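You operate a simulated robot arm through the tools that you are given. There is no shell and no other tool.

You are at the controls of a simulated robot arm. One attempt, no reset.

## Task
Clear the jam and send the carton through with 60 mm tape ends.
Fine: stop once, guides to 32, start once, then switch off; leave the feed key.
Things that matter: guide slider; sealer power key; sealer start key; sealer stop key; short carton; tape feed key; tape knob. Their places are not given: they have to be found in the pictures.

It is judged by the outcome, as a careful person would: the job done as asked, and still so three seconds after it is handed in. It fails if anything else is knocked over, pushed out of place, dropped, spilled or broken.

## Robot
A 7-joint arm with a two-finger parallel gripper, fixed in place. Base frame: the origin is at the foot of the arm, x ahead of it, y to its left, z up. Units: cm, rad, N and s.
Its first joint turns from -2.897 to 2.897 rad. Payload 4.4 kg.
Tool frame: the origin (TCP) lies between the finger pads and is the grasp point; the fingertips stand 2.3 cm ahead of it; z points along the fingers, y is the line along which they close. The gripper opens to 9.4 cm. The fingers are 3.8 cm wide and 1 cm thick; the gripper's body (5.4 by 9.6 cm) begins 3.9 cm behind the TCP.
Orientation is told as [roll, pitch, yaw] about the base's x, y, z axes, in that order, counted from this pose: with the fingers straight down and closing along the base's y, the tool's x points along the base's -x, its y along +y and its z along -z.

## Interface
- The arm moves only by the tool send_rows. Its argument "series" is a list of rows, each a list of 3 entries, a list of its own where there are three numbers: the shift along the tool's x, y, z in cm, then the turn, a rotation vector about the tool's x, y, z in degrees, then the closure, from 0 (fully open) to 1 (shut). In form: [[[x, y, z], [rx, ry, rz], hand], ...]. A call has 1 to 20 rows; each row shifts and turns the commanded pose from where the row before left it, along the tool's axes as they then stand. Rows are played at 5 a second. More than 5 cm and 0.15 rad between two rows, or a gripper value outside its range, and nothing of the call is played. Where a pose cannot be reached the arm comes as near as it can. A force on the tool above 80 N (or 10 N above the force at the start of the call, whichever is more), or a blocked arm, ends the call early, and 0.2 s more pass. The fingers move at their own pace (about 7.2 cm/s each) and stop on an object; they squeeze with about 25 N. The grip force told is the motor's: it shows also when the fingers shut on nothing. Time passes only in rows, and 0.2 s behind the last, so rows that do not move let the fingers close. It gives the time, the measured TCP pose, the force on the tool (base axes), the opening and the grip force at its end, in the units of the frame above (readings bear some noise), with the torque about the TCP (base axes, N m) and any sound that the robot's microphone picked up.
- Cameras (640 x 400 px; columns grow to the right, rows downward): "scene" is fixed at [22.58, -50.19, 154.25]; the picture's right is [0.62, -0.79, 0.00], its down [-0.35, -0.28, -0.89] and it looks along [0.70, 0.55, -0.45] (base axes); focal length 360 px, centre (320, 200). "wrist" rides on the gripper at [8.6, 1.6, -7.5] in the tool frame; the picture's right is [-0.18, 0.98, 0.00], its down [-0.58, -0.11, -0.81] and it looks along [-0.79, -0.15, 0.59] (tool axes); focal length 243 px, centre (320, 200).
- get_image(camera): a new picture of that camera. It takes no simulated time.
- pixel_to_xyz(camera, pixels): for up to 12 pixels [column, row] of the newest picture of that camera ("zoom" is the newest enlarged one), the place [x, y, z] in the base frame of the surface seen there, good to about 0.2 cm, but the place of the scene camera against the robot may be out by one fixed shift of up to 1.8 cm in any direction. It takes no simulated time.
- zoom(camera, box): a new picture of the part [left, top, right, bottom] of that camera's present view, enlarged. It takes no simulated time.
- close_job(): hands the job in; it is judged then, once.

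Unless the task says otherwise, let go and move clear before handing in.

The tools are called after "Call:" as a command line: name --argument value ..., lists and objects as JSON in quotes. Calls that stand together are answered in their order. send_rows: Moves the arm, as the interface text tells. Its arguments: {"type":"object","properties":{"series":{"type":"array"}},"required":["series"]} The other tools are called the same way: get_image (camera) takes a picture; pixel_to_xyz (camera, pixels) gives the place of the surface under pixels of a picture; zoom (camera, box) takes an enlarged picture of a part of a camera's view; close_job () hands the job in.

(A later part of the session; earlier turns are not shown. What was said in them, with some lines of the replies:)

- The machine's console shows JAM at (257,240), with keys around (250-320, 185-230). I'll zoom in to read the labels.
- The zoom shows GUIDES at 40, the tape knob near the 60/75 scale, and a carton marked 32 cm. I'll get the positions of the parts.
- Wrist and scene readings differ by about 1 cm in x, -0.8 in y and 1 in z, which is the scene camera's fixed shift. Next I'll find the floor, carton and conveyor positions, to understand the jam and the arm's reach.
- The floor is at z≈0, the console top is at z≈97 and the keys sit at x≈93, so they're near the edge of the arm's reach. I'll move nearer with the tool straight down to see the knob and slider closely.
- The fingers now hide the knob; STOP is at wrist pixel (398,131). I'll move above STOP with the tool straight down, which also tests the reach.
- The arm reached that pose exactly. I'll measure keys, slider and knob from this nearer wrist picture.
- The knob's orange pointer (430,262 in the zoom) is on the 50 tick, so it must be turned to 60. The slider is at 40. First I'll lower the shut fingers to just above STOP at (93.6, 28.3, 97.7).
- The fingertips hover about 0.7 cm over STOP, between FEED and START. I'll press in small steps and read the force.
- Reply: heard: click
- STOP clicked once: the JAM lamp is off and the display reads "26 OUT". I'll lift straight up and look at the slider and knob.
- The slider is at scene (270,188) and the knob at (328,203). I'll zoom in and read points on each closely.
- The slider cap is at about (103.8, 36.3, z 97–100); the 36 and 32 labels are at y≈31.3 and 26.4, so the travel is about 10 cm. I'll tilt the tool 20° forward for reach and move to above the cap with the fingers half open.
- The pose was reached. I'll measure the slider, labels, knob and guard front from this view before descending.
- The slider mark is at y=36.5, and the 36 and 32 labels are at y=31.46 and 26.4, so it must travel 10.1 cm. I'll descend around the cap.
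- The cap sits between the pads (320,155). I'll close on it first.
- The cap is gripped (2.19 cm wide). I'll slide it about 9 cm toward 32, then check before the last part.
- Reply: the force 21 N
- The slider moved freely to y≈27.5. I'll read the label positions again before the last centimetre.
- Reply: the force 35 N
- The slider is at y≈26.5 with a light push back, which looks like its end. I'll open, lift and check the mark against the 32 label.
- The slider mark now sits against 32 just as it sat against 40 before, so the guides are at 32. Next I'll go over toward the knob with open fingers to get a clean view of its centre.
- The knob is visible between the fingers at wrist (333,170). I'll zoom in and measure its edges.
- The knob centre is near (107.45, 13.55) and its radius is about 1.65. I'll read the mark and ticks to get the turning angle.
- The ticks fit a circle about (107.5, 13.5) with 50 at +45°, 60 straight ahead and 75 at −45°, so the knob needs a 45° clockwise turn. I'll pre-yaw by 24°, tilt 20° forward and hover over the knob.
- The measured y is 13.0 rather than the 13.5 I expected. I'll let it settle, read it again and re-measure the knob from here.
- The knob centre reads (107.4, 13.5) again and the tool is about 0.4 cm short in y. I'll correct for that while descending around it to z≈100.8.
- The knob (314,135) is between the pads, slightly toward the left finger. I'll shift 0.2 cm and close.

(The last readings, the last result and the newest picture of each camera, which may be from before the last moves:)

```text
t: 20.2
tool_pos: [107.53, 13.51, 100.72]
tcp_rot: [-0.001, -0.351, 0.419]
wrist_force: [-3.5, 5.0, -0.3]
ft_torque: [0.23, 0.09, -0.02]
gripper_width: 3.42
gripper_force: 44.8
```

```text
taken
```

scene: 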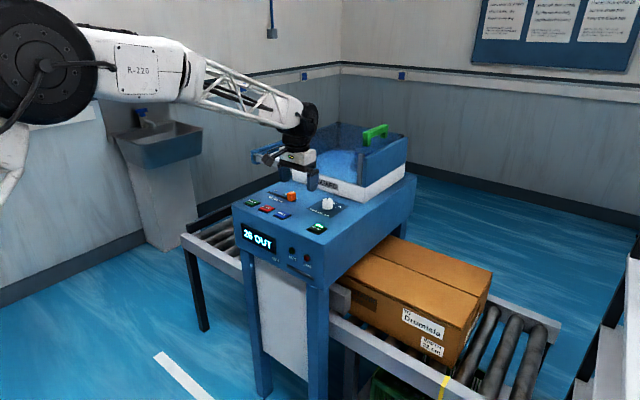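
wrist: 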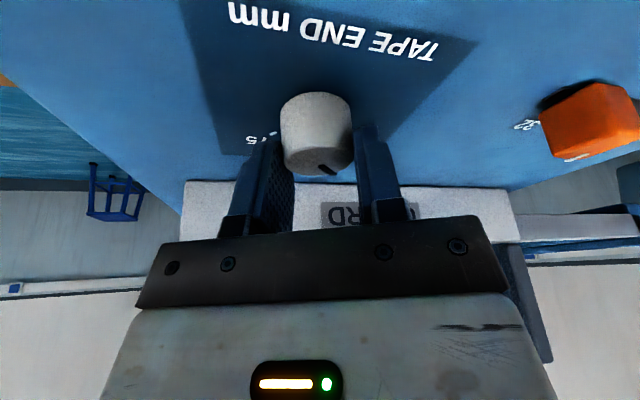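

The knob is gripped (3.42 cm). I'll turn 45° clockwise seen from above, about the vertical axis, in small rows.

Call:
send_rows --series '[[[0, 0, 0], [2.565, 0, 7.048], 1], [[0, 0, 0], [2.565, 0, 7.048], 1], [[0, 0, 0], [2.565, 0, 7.048], 1], [[0, 0, 0], [2.565, 0, 7.048], 1], [[0, 0, 0], [2.565, 0, 7.048], 1], [[0, 0, 0], [2.565, 0, 7.048], 1], [[0, 0, 0], [0, 0, 0], 1]]'

Call:
get_image --camera "wrist"

Call:
zoom --camera "scene" --box '[280, 150, 376, 225]'

```text
t: 21.8
tool_pos: [107.48, 13.43, 100.73]
tcp_rot: [0.003, -0.352, -0.37]
wrist_force: [0.0, -3.5, -7.4]
ft_torque: [0.11, -0.3, -0.03]
gripper_width: 3.44
gripper_force: 45.3
```

```text
taken
```

wrist: 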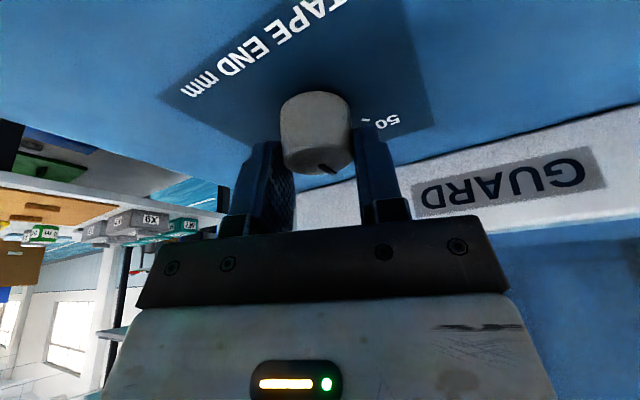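

```text
5.33 times, centred on (328, 188) of scene
```

zoom: 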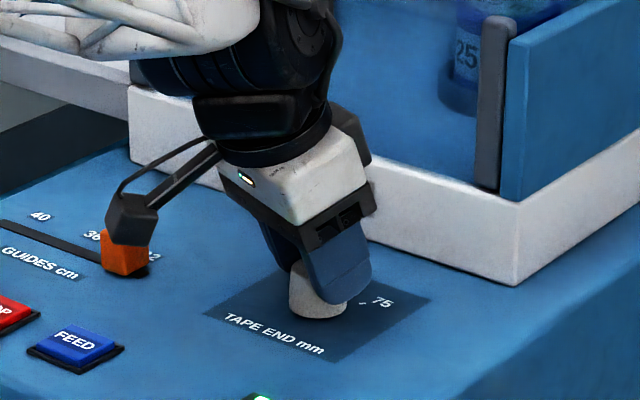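

The knob mark turned with the gripper, about 45° in all. I'll open, lift straight up, back off and check the pointer against the ticks.

Call:
send_rows --series '[[[0, 0, 0], [0, 0, 0], 0.7], [[0, 0, 0], [0, 0, 0], 0.4], [[0, 0, 0], [0, 0, 0], 0.4], [[-1.3, 0, -3.6], [0, 0, 0], 0.4], [[-1.3, 0, -3.6], [0, 0, 0], 0.4], [[3, 0, -3], [0, 0, 0], 0.4], [[3, 0, -3], [0, 0, 0], 0.4], [[0, 0, 0], [0, 0, 0], 0.4]]'

Call:
get_image --camera "wrist"

Call:
zoom --camera "scene" --box '[300, 185, 364, 225]'

```text
t: 23.6
tool_pos: [100.48, 16.47, 112.21]
tcp_rot: [0.001, -0.35, -0.369]
wrist_force: [1.0, 0.1, 0.3]
ft_torque: [0.0, 0.01, 0.0]
gripper_width: 5.64
gripper_force: 0.0
```

```text
taken
```

wrist: 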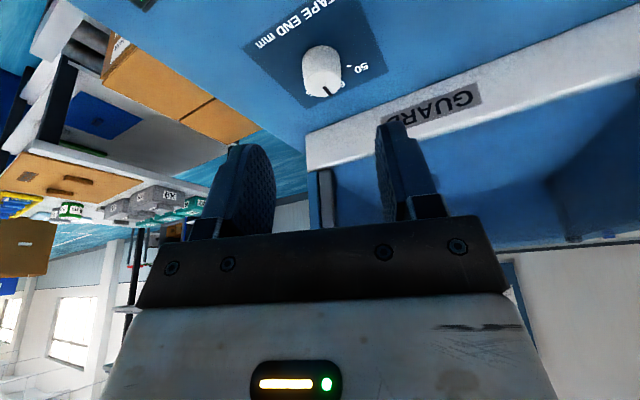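

```text
10.00 times, centred on (332, 205) of scene
```

zoom: 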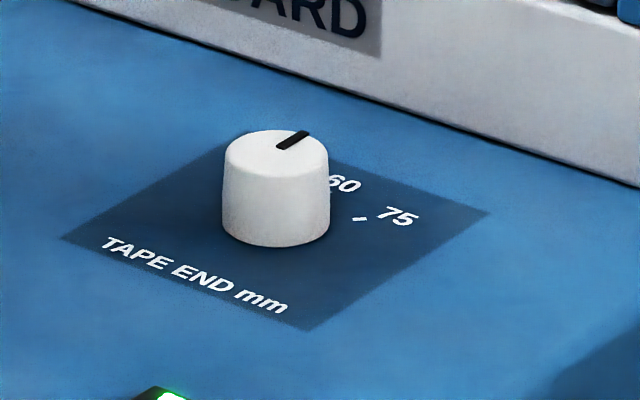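

The mark now points ahead. I'll measure its direction closely, and where the orange pointer is against the 60 tick.

Call:
zoom --camera "wrist" --box '[290, 35, 386, 110]'

Call:
zoom --camera "scene" --box '[316, 192, 348, 212]'

```text
5.33 times, centred on (338, 72) of wrist
```

zoom: 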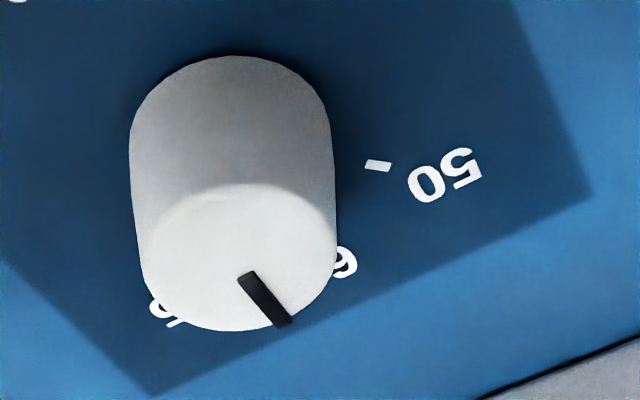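

```text
16.00 times, centred on (332, 202) of scene
```

zoom: 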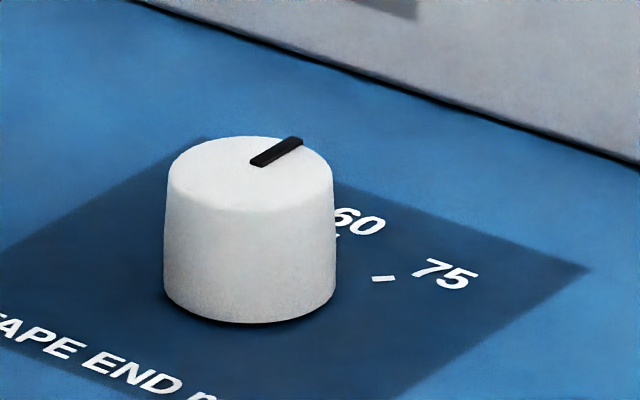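

Call:
pixel_to_xyz --camera "wrist" --pixels '[[324.3, 86.9], [330.3, 94.0], [327.3, 90.4], [322.5, 83], [348.7, 65.5], [342.8, 84], [312, 95.5]]'

Call:
pixel_to_xyz --camera "zoom" --pixels '[[256, 162], [297, 141], [276, 152], [250, 172], [382, 279], [358, 221], [337, 238], [447, 274]]'

```text
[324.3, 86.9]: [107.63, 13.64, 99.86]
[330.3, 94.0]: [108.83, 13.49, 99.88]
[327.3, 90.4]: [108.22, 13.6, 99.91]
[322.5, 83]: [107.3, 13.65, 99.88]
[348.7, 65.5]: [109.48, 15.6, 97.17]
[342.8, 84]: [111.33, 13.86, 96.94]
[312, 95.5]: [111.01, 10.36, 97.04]
```

```text
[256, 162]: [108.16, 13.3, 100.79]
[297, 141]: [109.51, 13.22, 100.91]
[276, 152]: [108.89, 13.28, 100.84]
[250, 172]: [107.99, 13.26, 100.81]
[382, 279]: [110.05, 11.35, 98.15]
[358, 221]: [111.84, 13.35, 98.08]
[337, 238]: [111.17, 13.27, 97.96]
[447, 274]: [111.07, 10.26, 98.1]
```

The mark's direction is within about 3–7° of straight ahead (60). I'll go to the left-hand viewpoint used before, from where the tick and the orange pointer are visible side by side.

Call:
send_rows --series '[[[0, 0, 0], [-2.4, 0, -6.58], 1], [[0, 0, 0], [-2.4, 0, -6.58], 1], [[0, 0, 0], [-2.4, 0, -6.58], 1], [[-0.53, 4.1, 0.73], [0, 0, 0], 1], [[-0.53, 4.1, 0.73], [0, 0, 0], 1], [[-0.53, 4.1, 0.73], [0, 0, 0], 1], [[-0.53, 4.1, 0.73], [0, 0, 0], 1], [[0, 0, 0], [0, 0, 0], 1]]'

Call:
get_image --camera "wrist"

Call:
zoom --camera "wrist" --box '[0, 60, 176, 170]'

```text
t: 25.4
tool_pos: [103.56, 32.9, 110.14]
tcp_rot: [0.002, -0.351, 0.0]
wrist_force: [0.6, 0.7, 0.7]
ft_torque: [0.02, 0.01, 0.02]
gripper_width: 0.0
gripper_force: 25.1
```

```text
taken
```

wrist: 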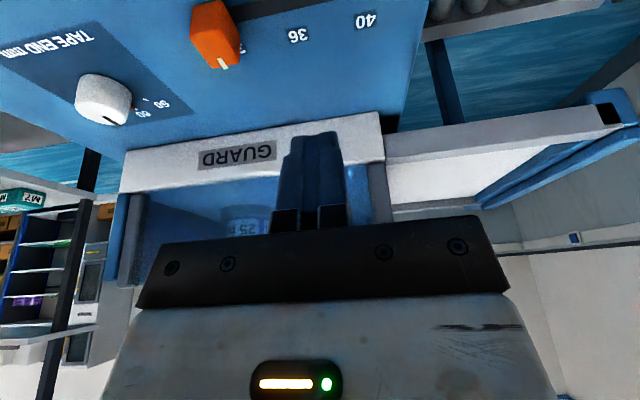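

```text
3.64 times, centred on (88, 115) of wrist
```

zoom: 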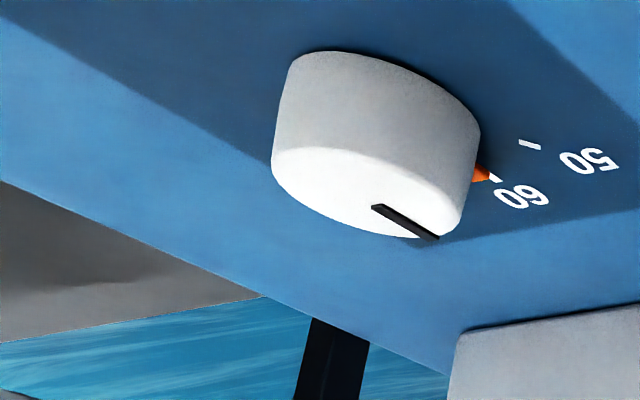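

Call:
zoom --camera "wrist" --box '[110, 80, 174, 120]'

Call:
zoom --camera "wrist" --box '[180, 0, 400, 100]'

Call:
get_image --camera "scene"

```text
10.00 times, centred on (142, 100) of wrist
```

zoom: 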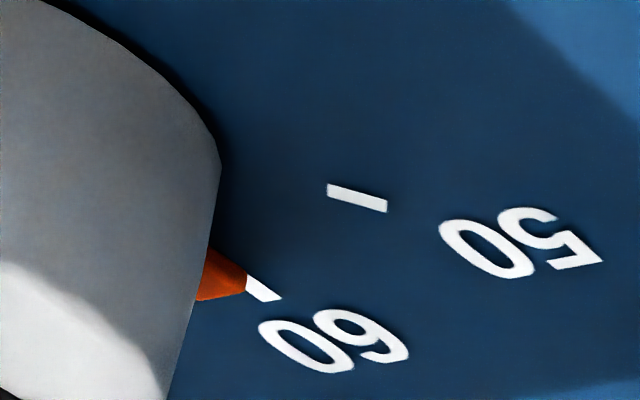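

```text
2.91 times, centred on (290, 50) of wrist
```

zoom: 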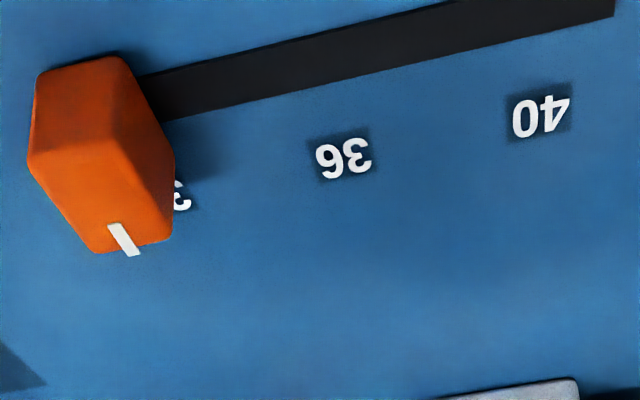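

```text
taken
```

scene: 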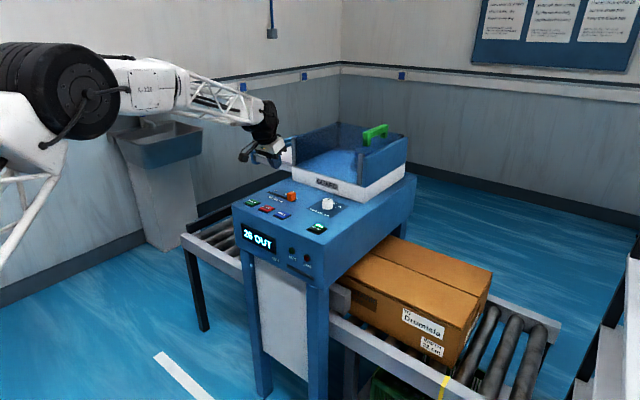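

The orange pointer sits on the 60 tick. I'll verify the slider mark's y, then go over START with closed fingers.

Call:
pixel_to_xyz --camera "wrist" --pixels '[[221, 62], [222, 66], [298, 36], [365, 21], [206, 48], [238, 45]]'

Call:
send_rows --series '[[[3.5, 0.7, -0.5], [0, 6.7, 0], 1], [[3.5, 0.7, 0], [0, 6.7, 0], 1], [[3.5, 0.7, 0], [0, 6.6, 0], 1], [[0, 0, 0], [0, 0, 0], 1]]'

Call:
get_image --camera "wrist"

```text
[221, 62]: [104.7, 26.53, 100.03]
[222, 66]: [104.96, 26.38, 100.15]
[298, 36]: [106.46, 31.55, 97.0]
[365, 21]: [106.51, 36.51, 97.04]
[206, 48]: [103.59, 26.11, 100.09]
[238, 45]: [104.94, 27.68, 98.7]
```

```text
t: 26.4
tool_pos: [92.88, 34.91, 108.03]
tcp_rot: [0.003, -0.001, 0.0]
wrist_force: [-0.4, -0.3, 0.2]
ft_torque: [0.0, -0.02, 0.01]
gripper_width: 0.02
gripper_force: 24.8
```

```text
taken
```

wrist: 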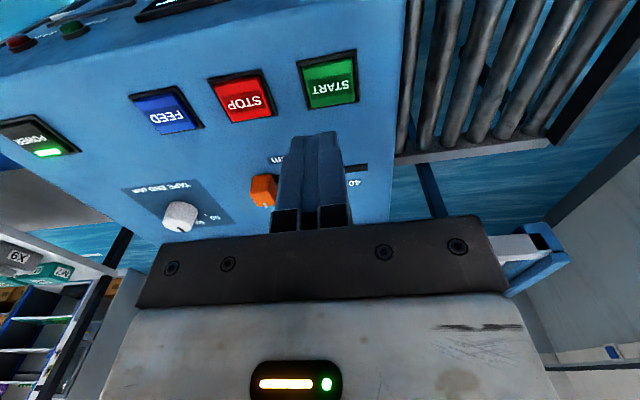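

The slider mark is at y=26.5, matching 32. START is at (328,80); I'll read its centre.

Call:
pixel_to_xyz --camera "wrist" --pixels '[[328, 80], [304, 62], [353, 56], [310, 106], [355, 99]]'

```text
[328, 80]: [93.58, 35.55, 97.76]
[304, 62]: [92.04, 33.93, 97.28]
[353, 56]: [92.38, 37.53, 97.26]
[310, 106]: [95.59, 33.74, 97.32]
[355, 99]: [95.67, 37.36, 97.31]
```

START's centre is (93.7, 35.5). I'll align, descend to just above it, then press it the same depth as STOP.

Call:
send_rows --series '[[[-0.7, 0.55, 3.6], [0, 0, 0], 1], [[0, 0, 3.6], [0, 0, 0], 1], [[0, 0, 0], [0, 0, 0], 1], [[0, 0, 0.3], [0, 0, 0], 1], [[0, 0, 0.3], [0, 0, 0], 1], [[0, 0, 0.3], [0, 0, 0], 1]]'

Call:
zoom --camera "scene" --box '[170, 110, 570, 400]'

```text
t: 27.8
tool_pos: [93.76, 35.42, 100.08]
tcp_rot: [0.001, -0.002, 0.001]
wrist_force: [-0.3, 0.3, -0.5]
ft_torque: [-0.02, -0.03, 0.02]
gripper_width: 0.0
gripper_force: 24.4
```

```text
1.38 times, centred on (370, 255) of scene
```

zoom: 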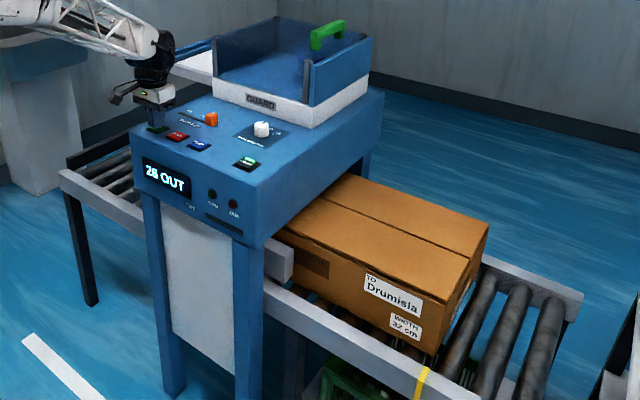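

No contact yet: z is 100.08 and there is no click. I'll press a little further.

Call:
send_rows --series '[[[0, 0, 0.2], [0, 0, 0], 1], [[0, 0, 0.15], [0, 0, 0], 1]]'

Call:
get_image --camera "scene"

```text
t: 28.4
tool_pos: [93.81, 35.37, 99.73]
tcp_rot: [0.002, -0.002, 0.0]
wrist_force: [0.8, -1.5, 2.4]
ft_torque: [-0.04, 0.06, 0.03]
gripper_width: 0.0
gripper_force: 25.0
heard: click
```

```text
taken
```

scene: 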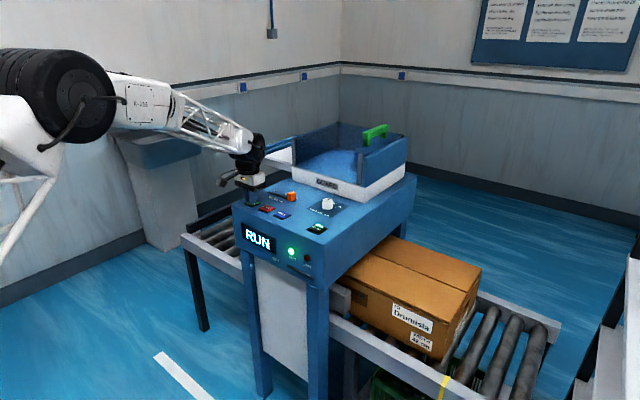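

START clicked: the display reads RUN and the carton is moving in. I'll lift straight up, move above POWER at (94, 8), and wait for the carton to come through.

Call:
send_rows --series '[[[0, 0, -2], [0, 0, 0], 1], [[0, 0, -4], [0, 0, 0], 1], [[0, 0, -4], [0, 0, 0], 1], [[0, -4.5, 0], [0, 0, 0], 1], [[0, -4.5, 0], [0, 0, 0], 1], [[0, -4.5, 0], [0, 0, 0], 1], [[0, -4.5, 0], [0, 0, 0], 1], [[0, -4.5, 0], [0, 0, 0], 1], [[0, 0, 0], [0, 0, 0], 1]]'

Call:
get_image --camera "scene"

Call:
get_image --camera "wrist"

```text
t: 30.4
tool_pos: [93.92, 13.03, 109.65]
tcp_rot: [0.001, -0.004, 0.001]
wrist_force: [-0.3, -0.4, 0.7]
ft_torque: [0.02, -0.01, 0.01]
gripper_width: 0.0
gripper_force: 25.7
```

```text
taken
```

scene: 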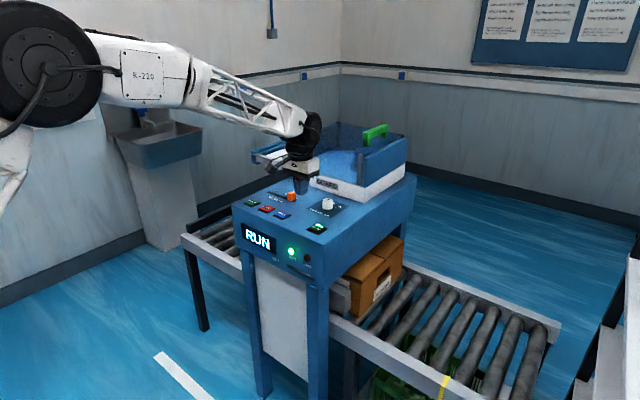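

```text
taken
```

wrist: 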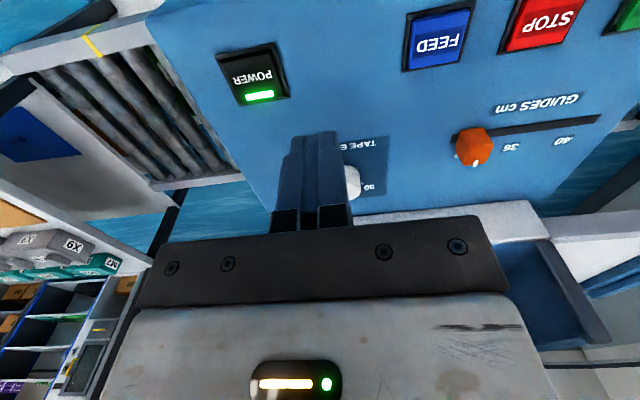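

The carton is travelling through while the display shows RUN. I'll measure POWER at (254,75) and move above it.

Call:
pixel_to_xyz --camera "wrist" --pixels '[[254, 75], [222, 56], [275, 46], [240, 104], [288, 94]]'

Call:
send_rows --series '[[[0, -2.4, 0], [0, 0, 0], 1], [[0, -2.4, 0], [0, 0, 0], 1], [[0, 0, 0], [0, 0, 0], 1]]'

Call:
get_image --camera "scene"

```text
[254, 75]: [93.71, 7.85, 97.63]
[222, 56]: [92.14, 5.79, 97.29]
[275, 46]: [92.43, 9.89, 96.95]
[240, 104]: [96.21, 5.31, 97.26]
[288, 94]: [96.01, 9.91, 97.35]
```

```text
t: 31.2
tool_pos: [93.72, 7.92, 109.66]
tcp_rot: [0.002, -0.001, -0.001]
wrist_force: [-0.4, -0.2, 0.7]
ft_torque: [0.0, 0.03, 0.02]
gripper_width: 0.0
gripper_force: 25.2
```

```text
taken
```

scene: 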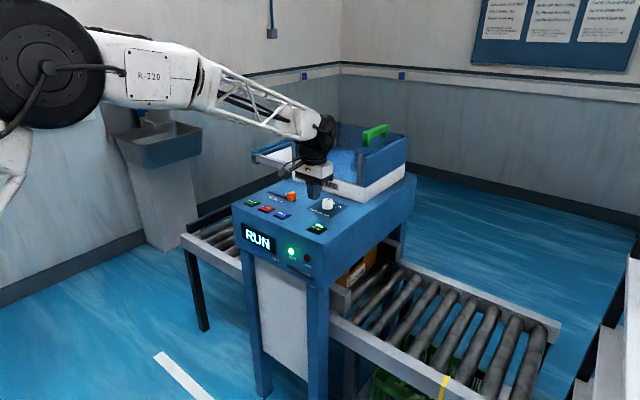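

The carton is nearly inside. I'll lower to hover 3 cm above POWER and wait about 2 seconds.

Call:
send_rows --series '[[[-0.3, -0.1, 3], [0, 0, 0], 1], [[0, 0, 3], [0, 0, 0], 1], [[0, 0, 0], [0, 0, 0], 1], [[0, 0, 0], [0, 0, 0], 1], [[0, 0, 0], [0, 0, 0], 1], [[0, 0, 0], [0, 0, 0], 1], [[0, 0, 0], [0, 0, 0], 1], [[0, 0, 0], [0, 0, 0], 1], [[0, 0, 0], [0, 0, 0], 1], [[0, 0, 0], [0, 0, 0], 1]]'

Call:
get_image --camera "scene"

```text
t: 33.4
tool_pos: [94.19, 8.05, 103.66]
tcp_rot: [0.003, -0.002, 0.001]
wrist_force: [0.4, 0.3, 0.3]
ft_torque: [0.02, -0.01, 0.0]
gripper_width: 0.0
gripper_force: 25.2
```

```text
taken
```

scene: 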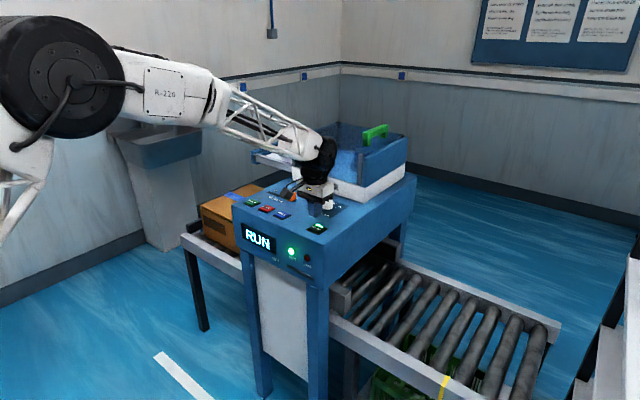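

The carton is coming out on the left at (220,215), with tape on top. I'll keep waiting in short steps for the display to change.

Call:
send_rows --series '[[[0, 0, 0], [0, 0, 0], 1], [[0, 0, 0], [0, 0, 0], 1], [[0, 0, 0], [0, 0, 0], 1]]'

Call:
get_image --camera "scene"

```text
t: 34.2
tool_pos: [94.16, 7.98, 103.72]
tcp_rot: [0.002, -0.002, 0.001]
wrist_force: [-1.3, 0.8, -0.8]
ft_torque: [0.02, 0.02, 0.0]
gripper_width: 0.0
gripper_force: 25.0
```

```text
taken
```

scene: 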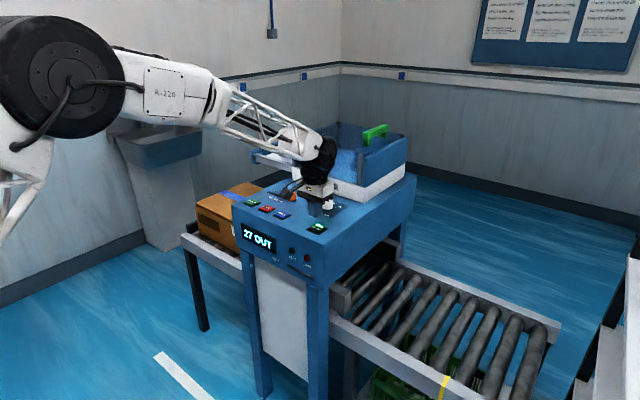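

The display reads "27 OUT" and the RUN lamp is off, so the carton is through. Now I'll press POWER, with a click expected at TCP z≈99.8.

Call:
send_rows --series '[[[0, -0.1, 3.0], [0, 0, 0], 1], [[0, 0, 0.3], [0, 0, 0], 1], [[0, 0, 0], [0, 0, 0], 1], [[0, 0, 0.2], [0, 0, 0], 1], [[0, 0, 0.2], [0, 0, 0], 1], [[0, 0, 0.15], [0, 0, 0], 1]]'

Call:
zoom --camera "scene" --box '[170, 150, 370, 290]'

```text
t: 35.6
tool_pos: [94.13, 7.92, 99.8]
tcp_rot: [0.002, -0.002, 0.001]
wrist_force: [-0.5, 1.1, 2.3]
ft_torque: [0.02, 0.01, 0.02]
gripper_width: 0.01
gripper_force: 24.7
heard: click
```

```text
2.86 times, centred on (270, 220) of scene
```

zoom: 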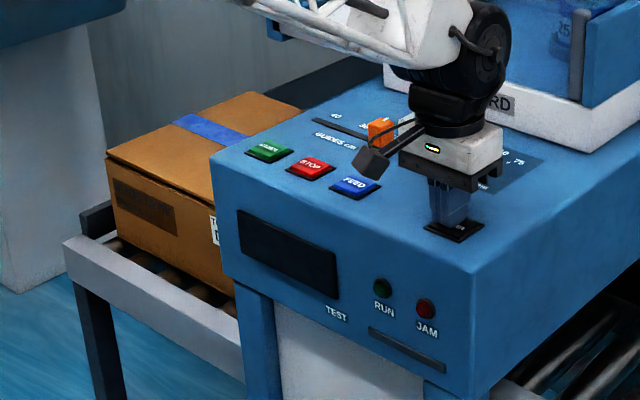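

POWER clicked once and the display went dark. I'll lift straight up, back away and look again.

Call:
send_rows --series '[[[0, 0, -2], [0, 0, 0], 1], [[0, 0, -4], [0, 0, 0], 1], [[0, 0, -4.5], [0, 0, 0], 1], [[3, 0, -4], [0, 0, 0], 1], [[4, 0, -3], [0, 0, 0], 1], [[4, 0, -2], [0, 0, 0], 1], [[4, 0, 0], [0, 0, 0], 1], [[0, 0, 0], [0, 0, 0], 1], [[0, 0, 0], [0, 0, 0], 1]]'

Call:
get_image --camera "scene"

Call:
zoom --camera "scene" --box '[170, 150, 370, 290]'

Call:
get_image --camera "wrist"

```text
t: 37.6
tool_pos: [79.05, 8.02, 119.18]
tcp_rot: [0.002, 0.0, 0.0]
wrist_force: [0.7, -0.3, -0.2]
ft_torque: [-0.01, 0.01, -0.01]
gripper_width: 0.03
gripper_force: 25.0
```

```text
taken
```

scene: 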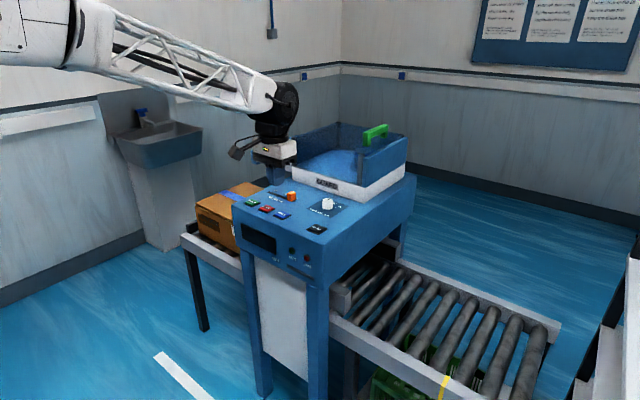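

```text
2.86 times, centred on (270, 220) of scene
```

zoom: 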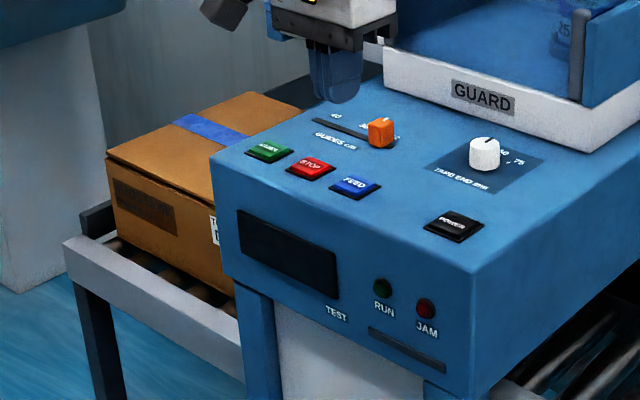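

```text
taken
```

wrist: 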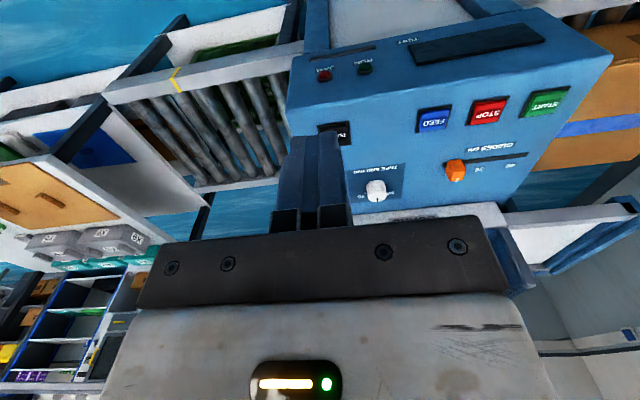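

The power lamp and display are dark, the taped carton rests on the outfeed at (225,215), and the guides are at 32 with the knob on 60. The arm is clear and nothing else has moved, so I'll hand the job in.

Call:
close_job

```text
The job is handed in.
```

The jam is cleared. The carton went through with the tape knob on 60 mm, and the sealer is now switched off.

- **Stop:** I pressed it once. The JAM lamp went out and the display changed to "26 OUT".
- **Guides:** The slider is at 32, checked against the printed scale.
- **Tape ends:** I turned the knob from 50 to 60. The orange pointer sits on the 60 tick, within a few degrees.
- **Start:** I pressed it once. The carton ran through with tape on top, and the display changed to "27 OUT".
- **Power:** I pressed it once after the carton was out. The display and lamps are dark.
- **Feed key:** I did not touch it.

The taped carton is resting on the outfeed rollers, and the arm is clear of the machine. I did not measure the tape ends on the carton itself. Nothing else looked moved in the last pictures.
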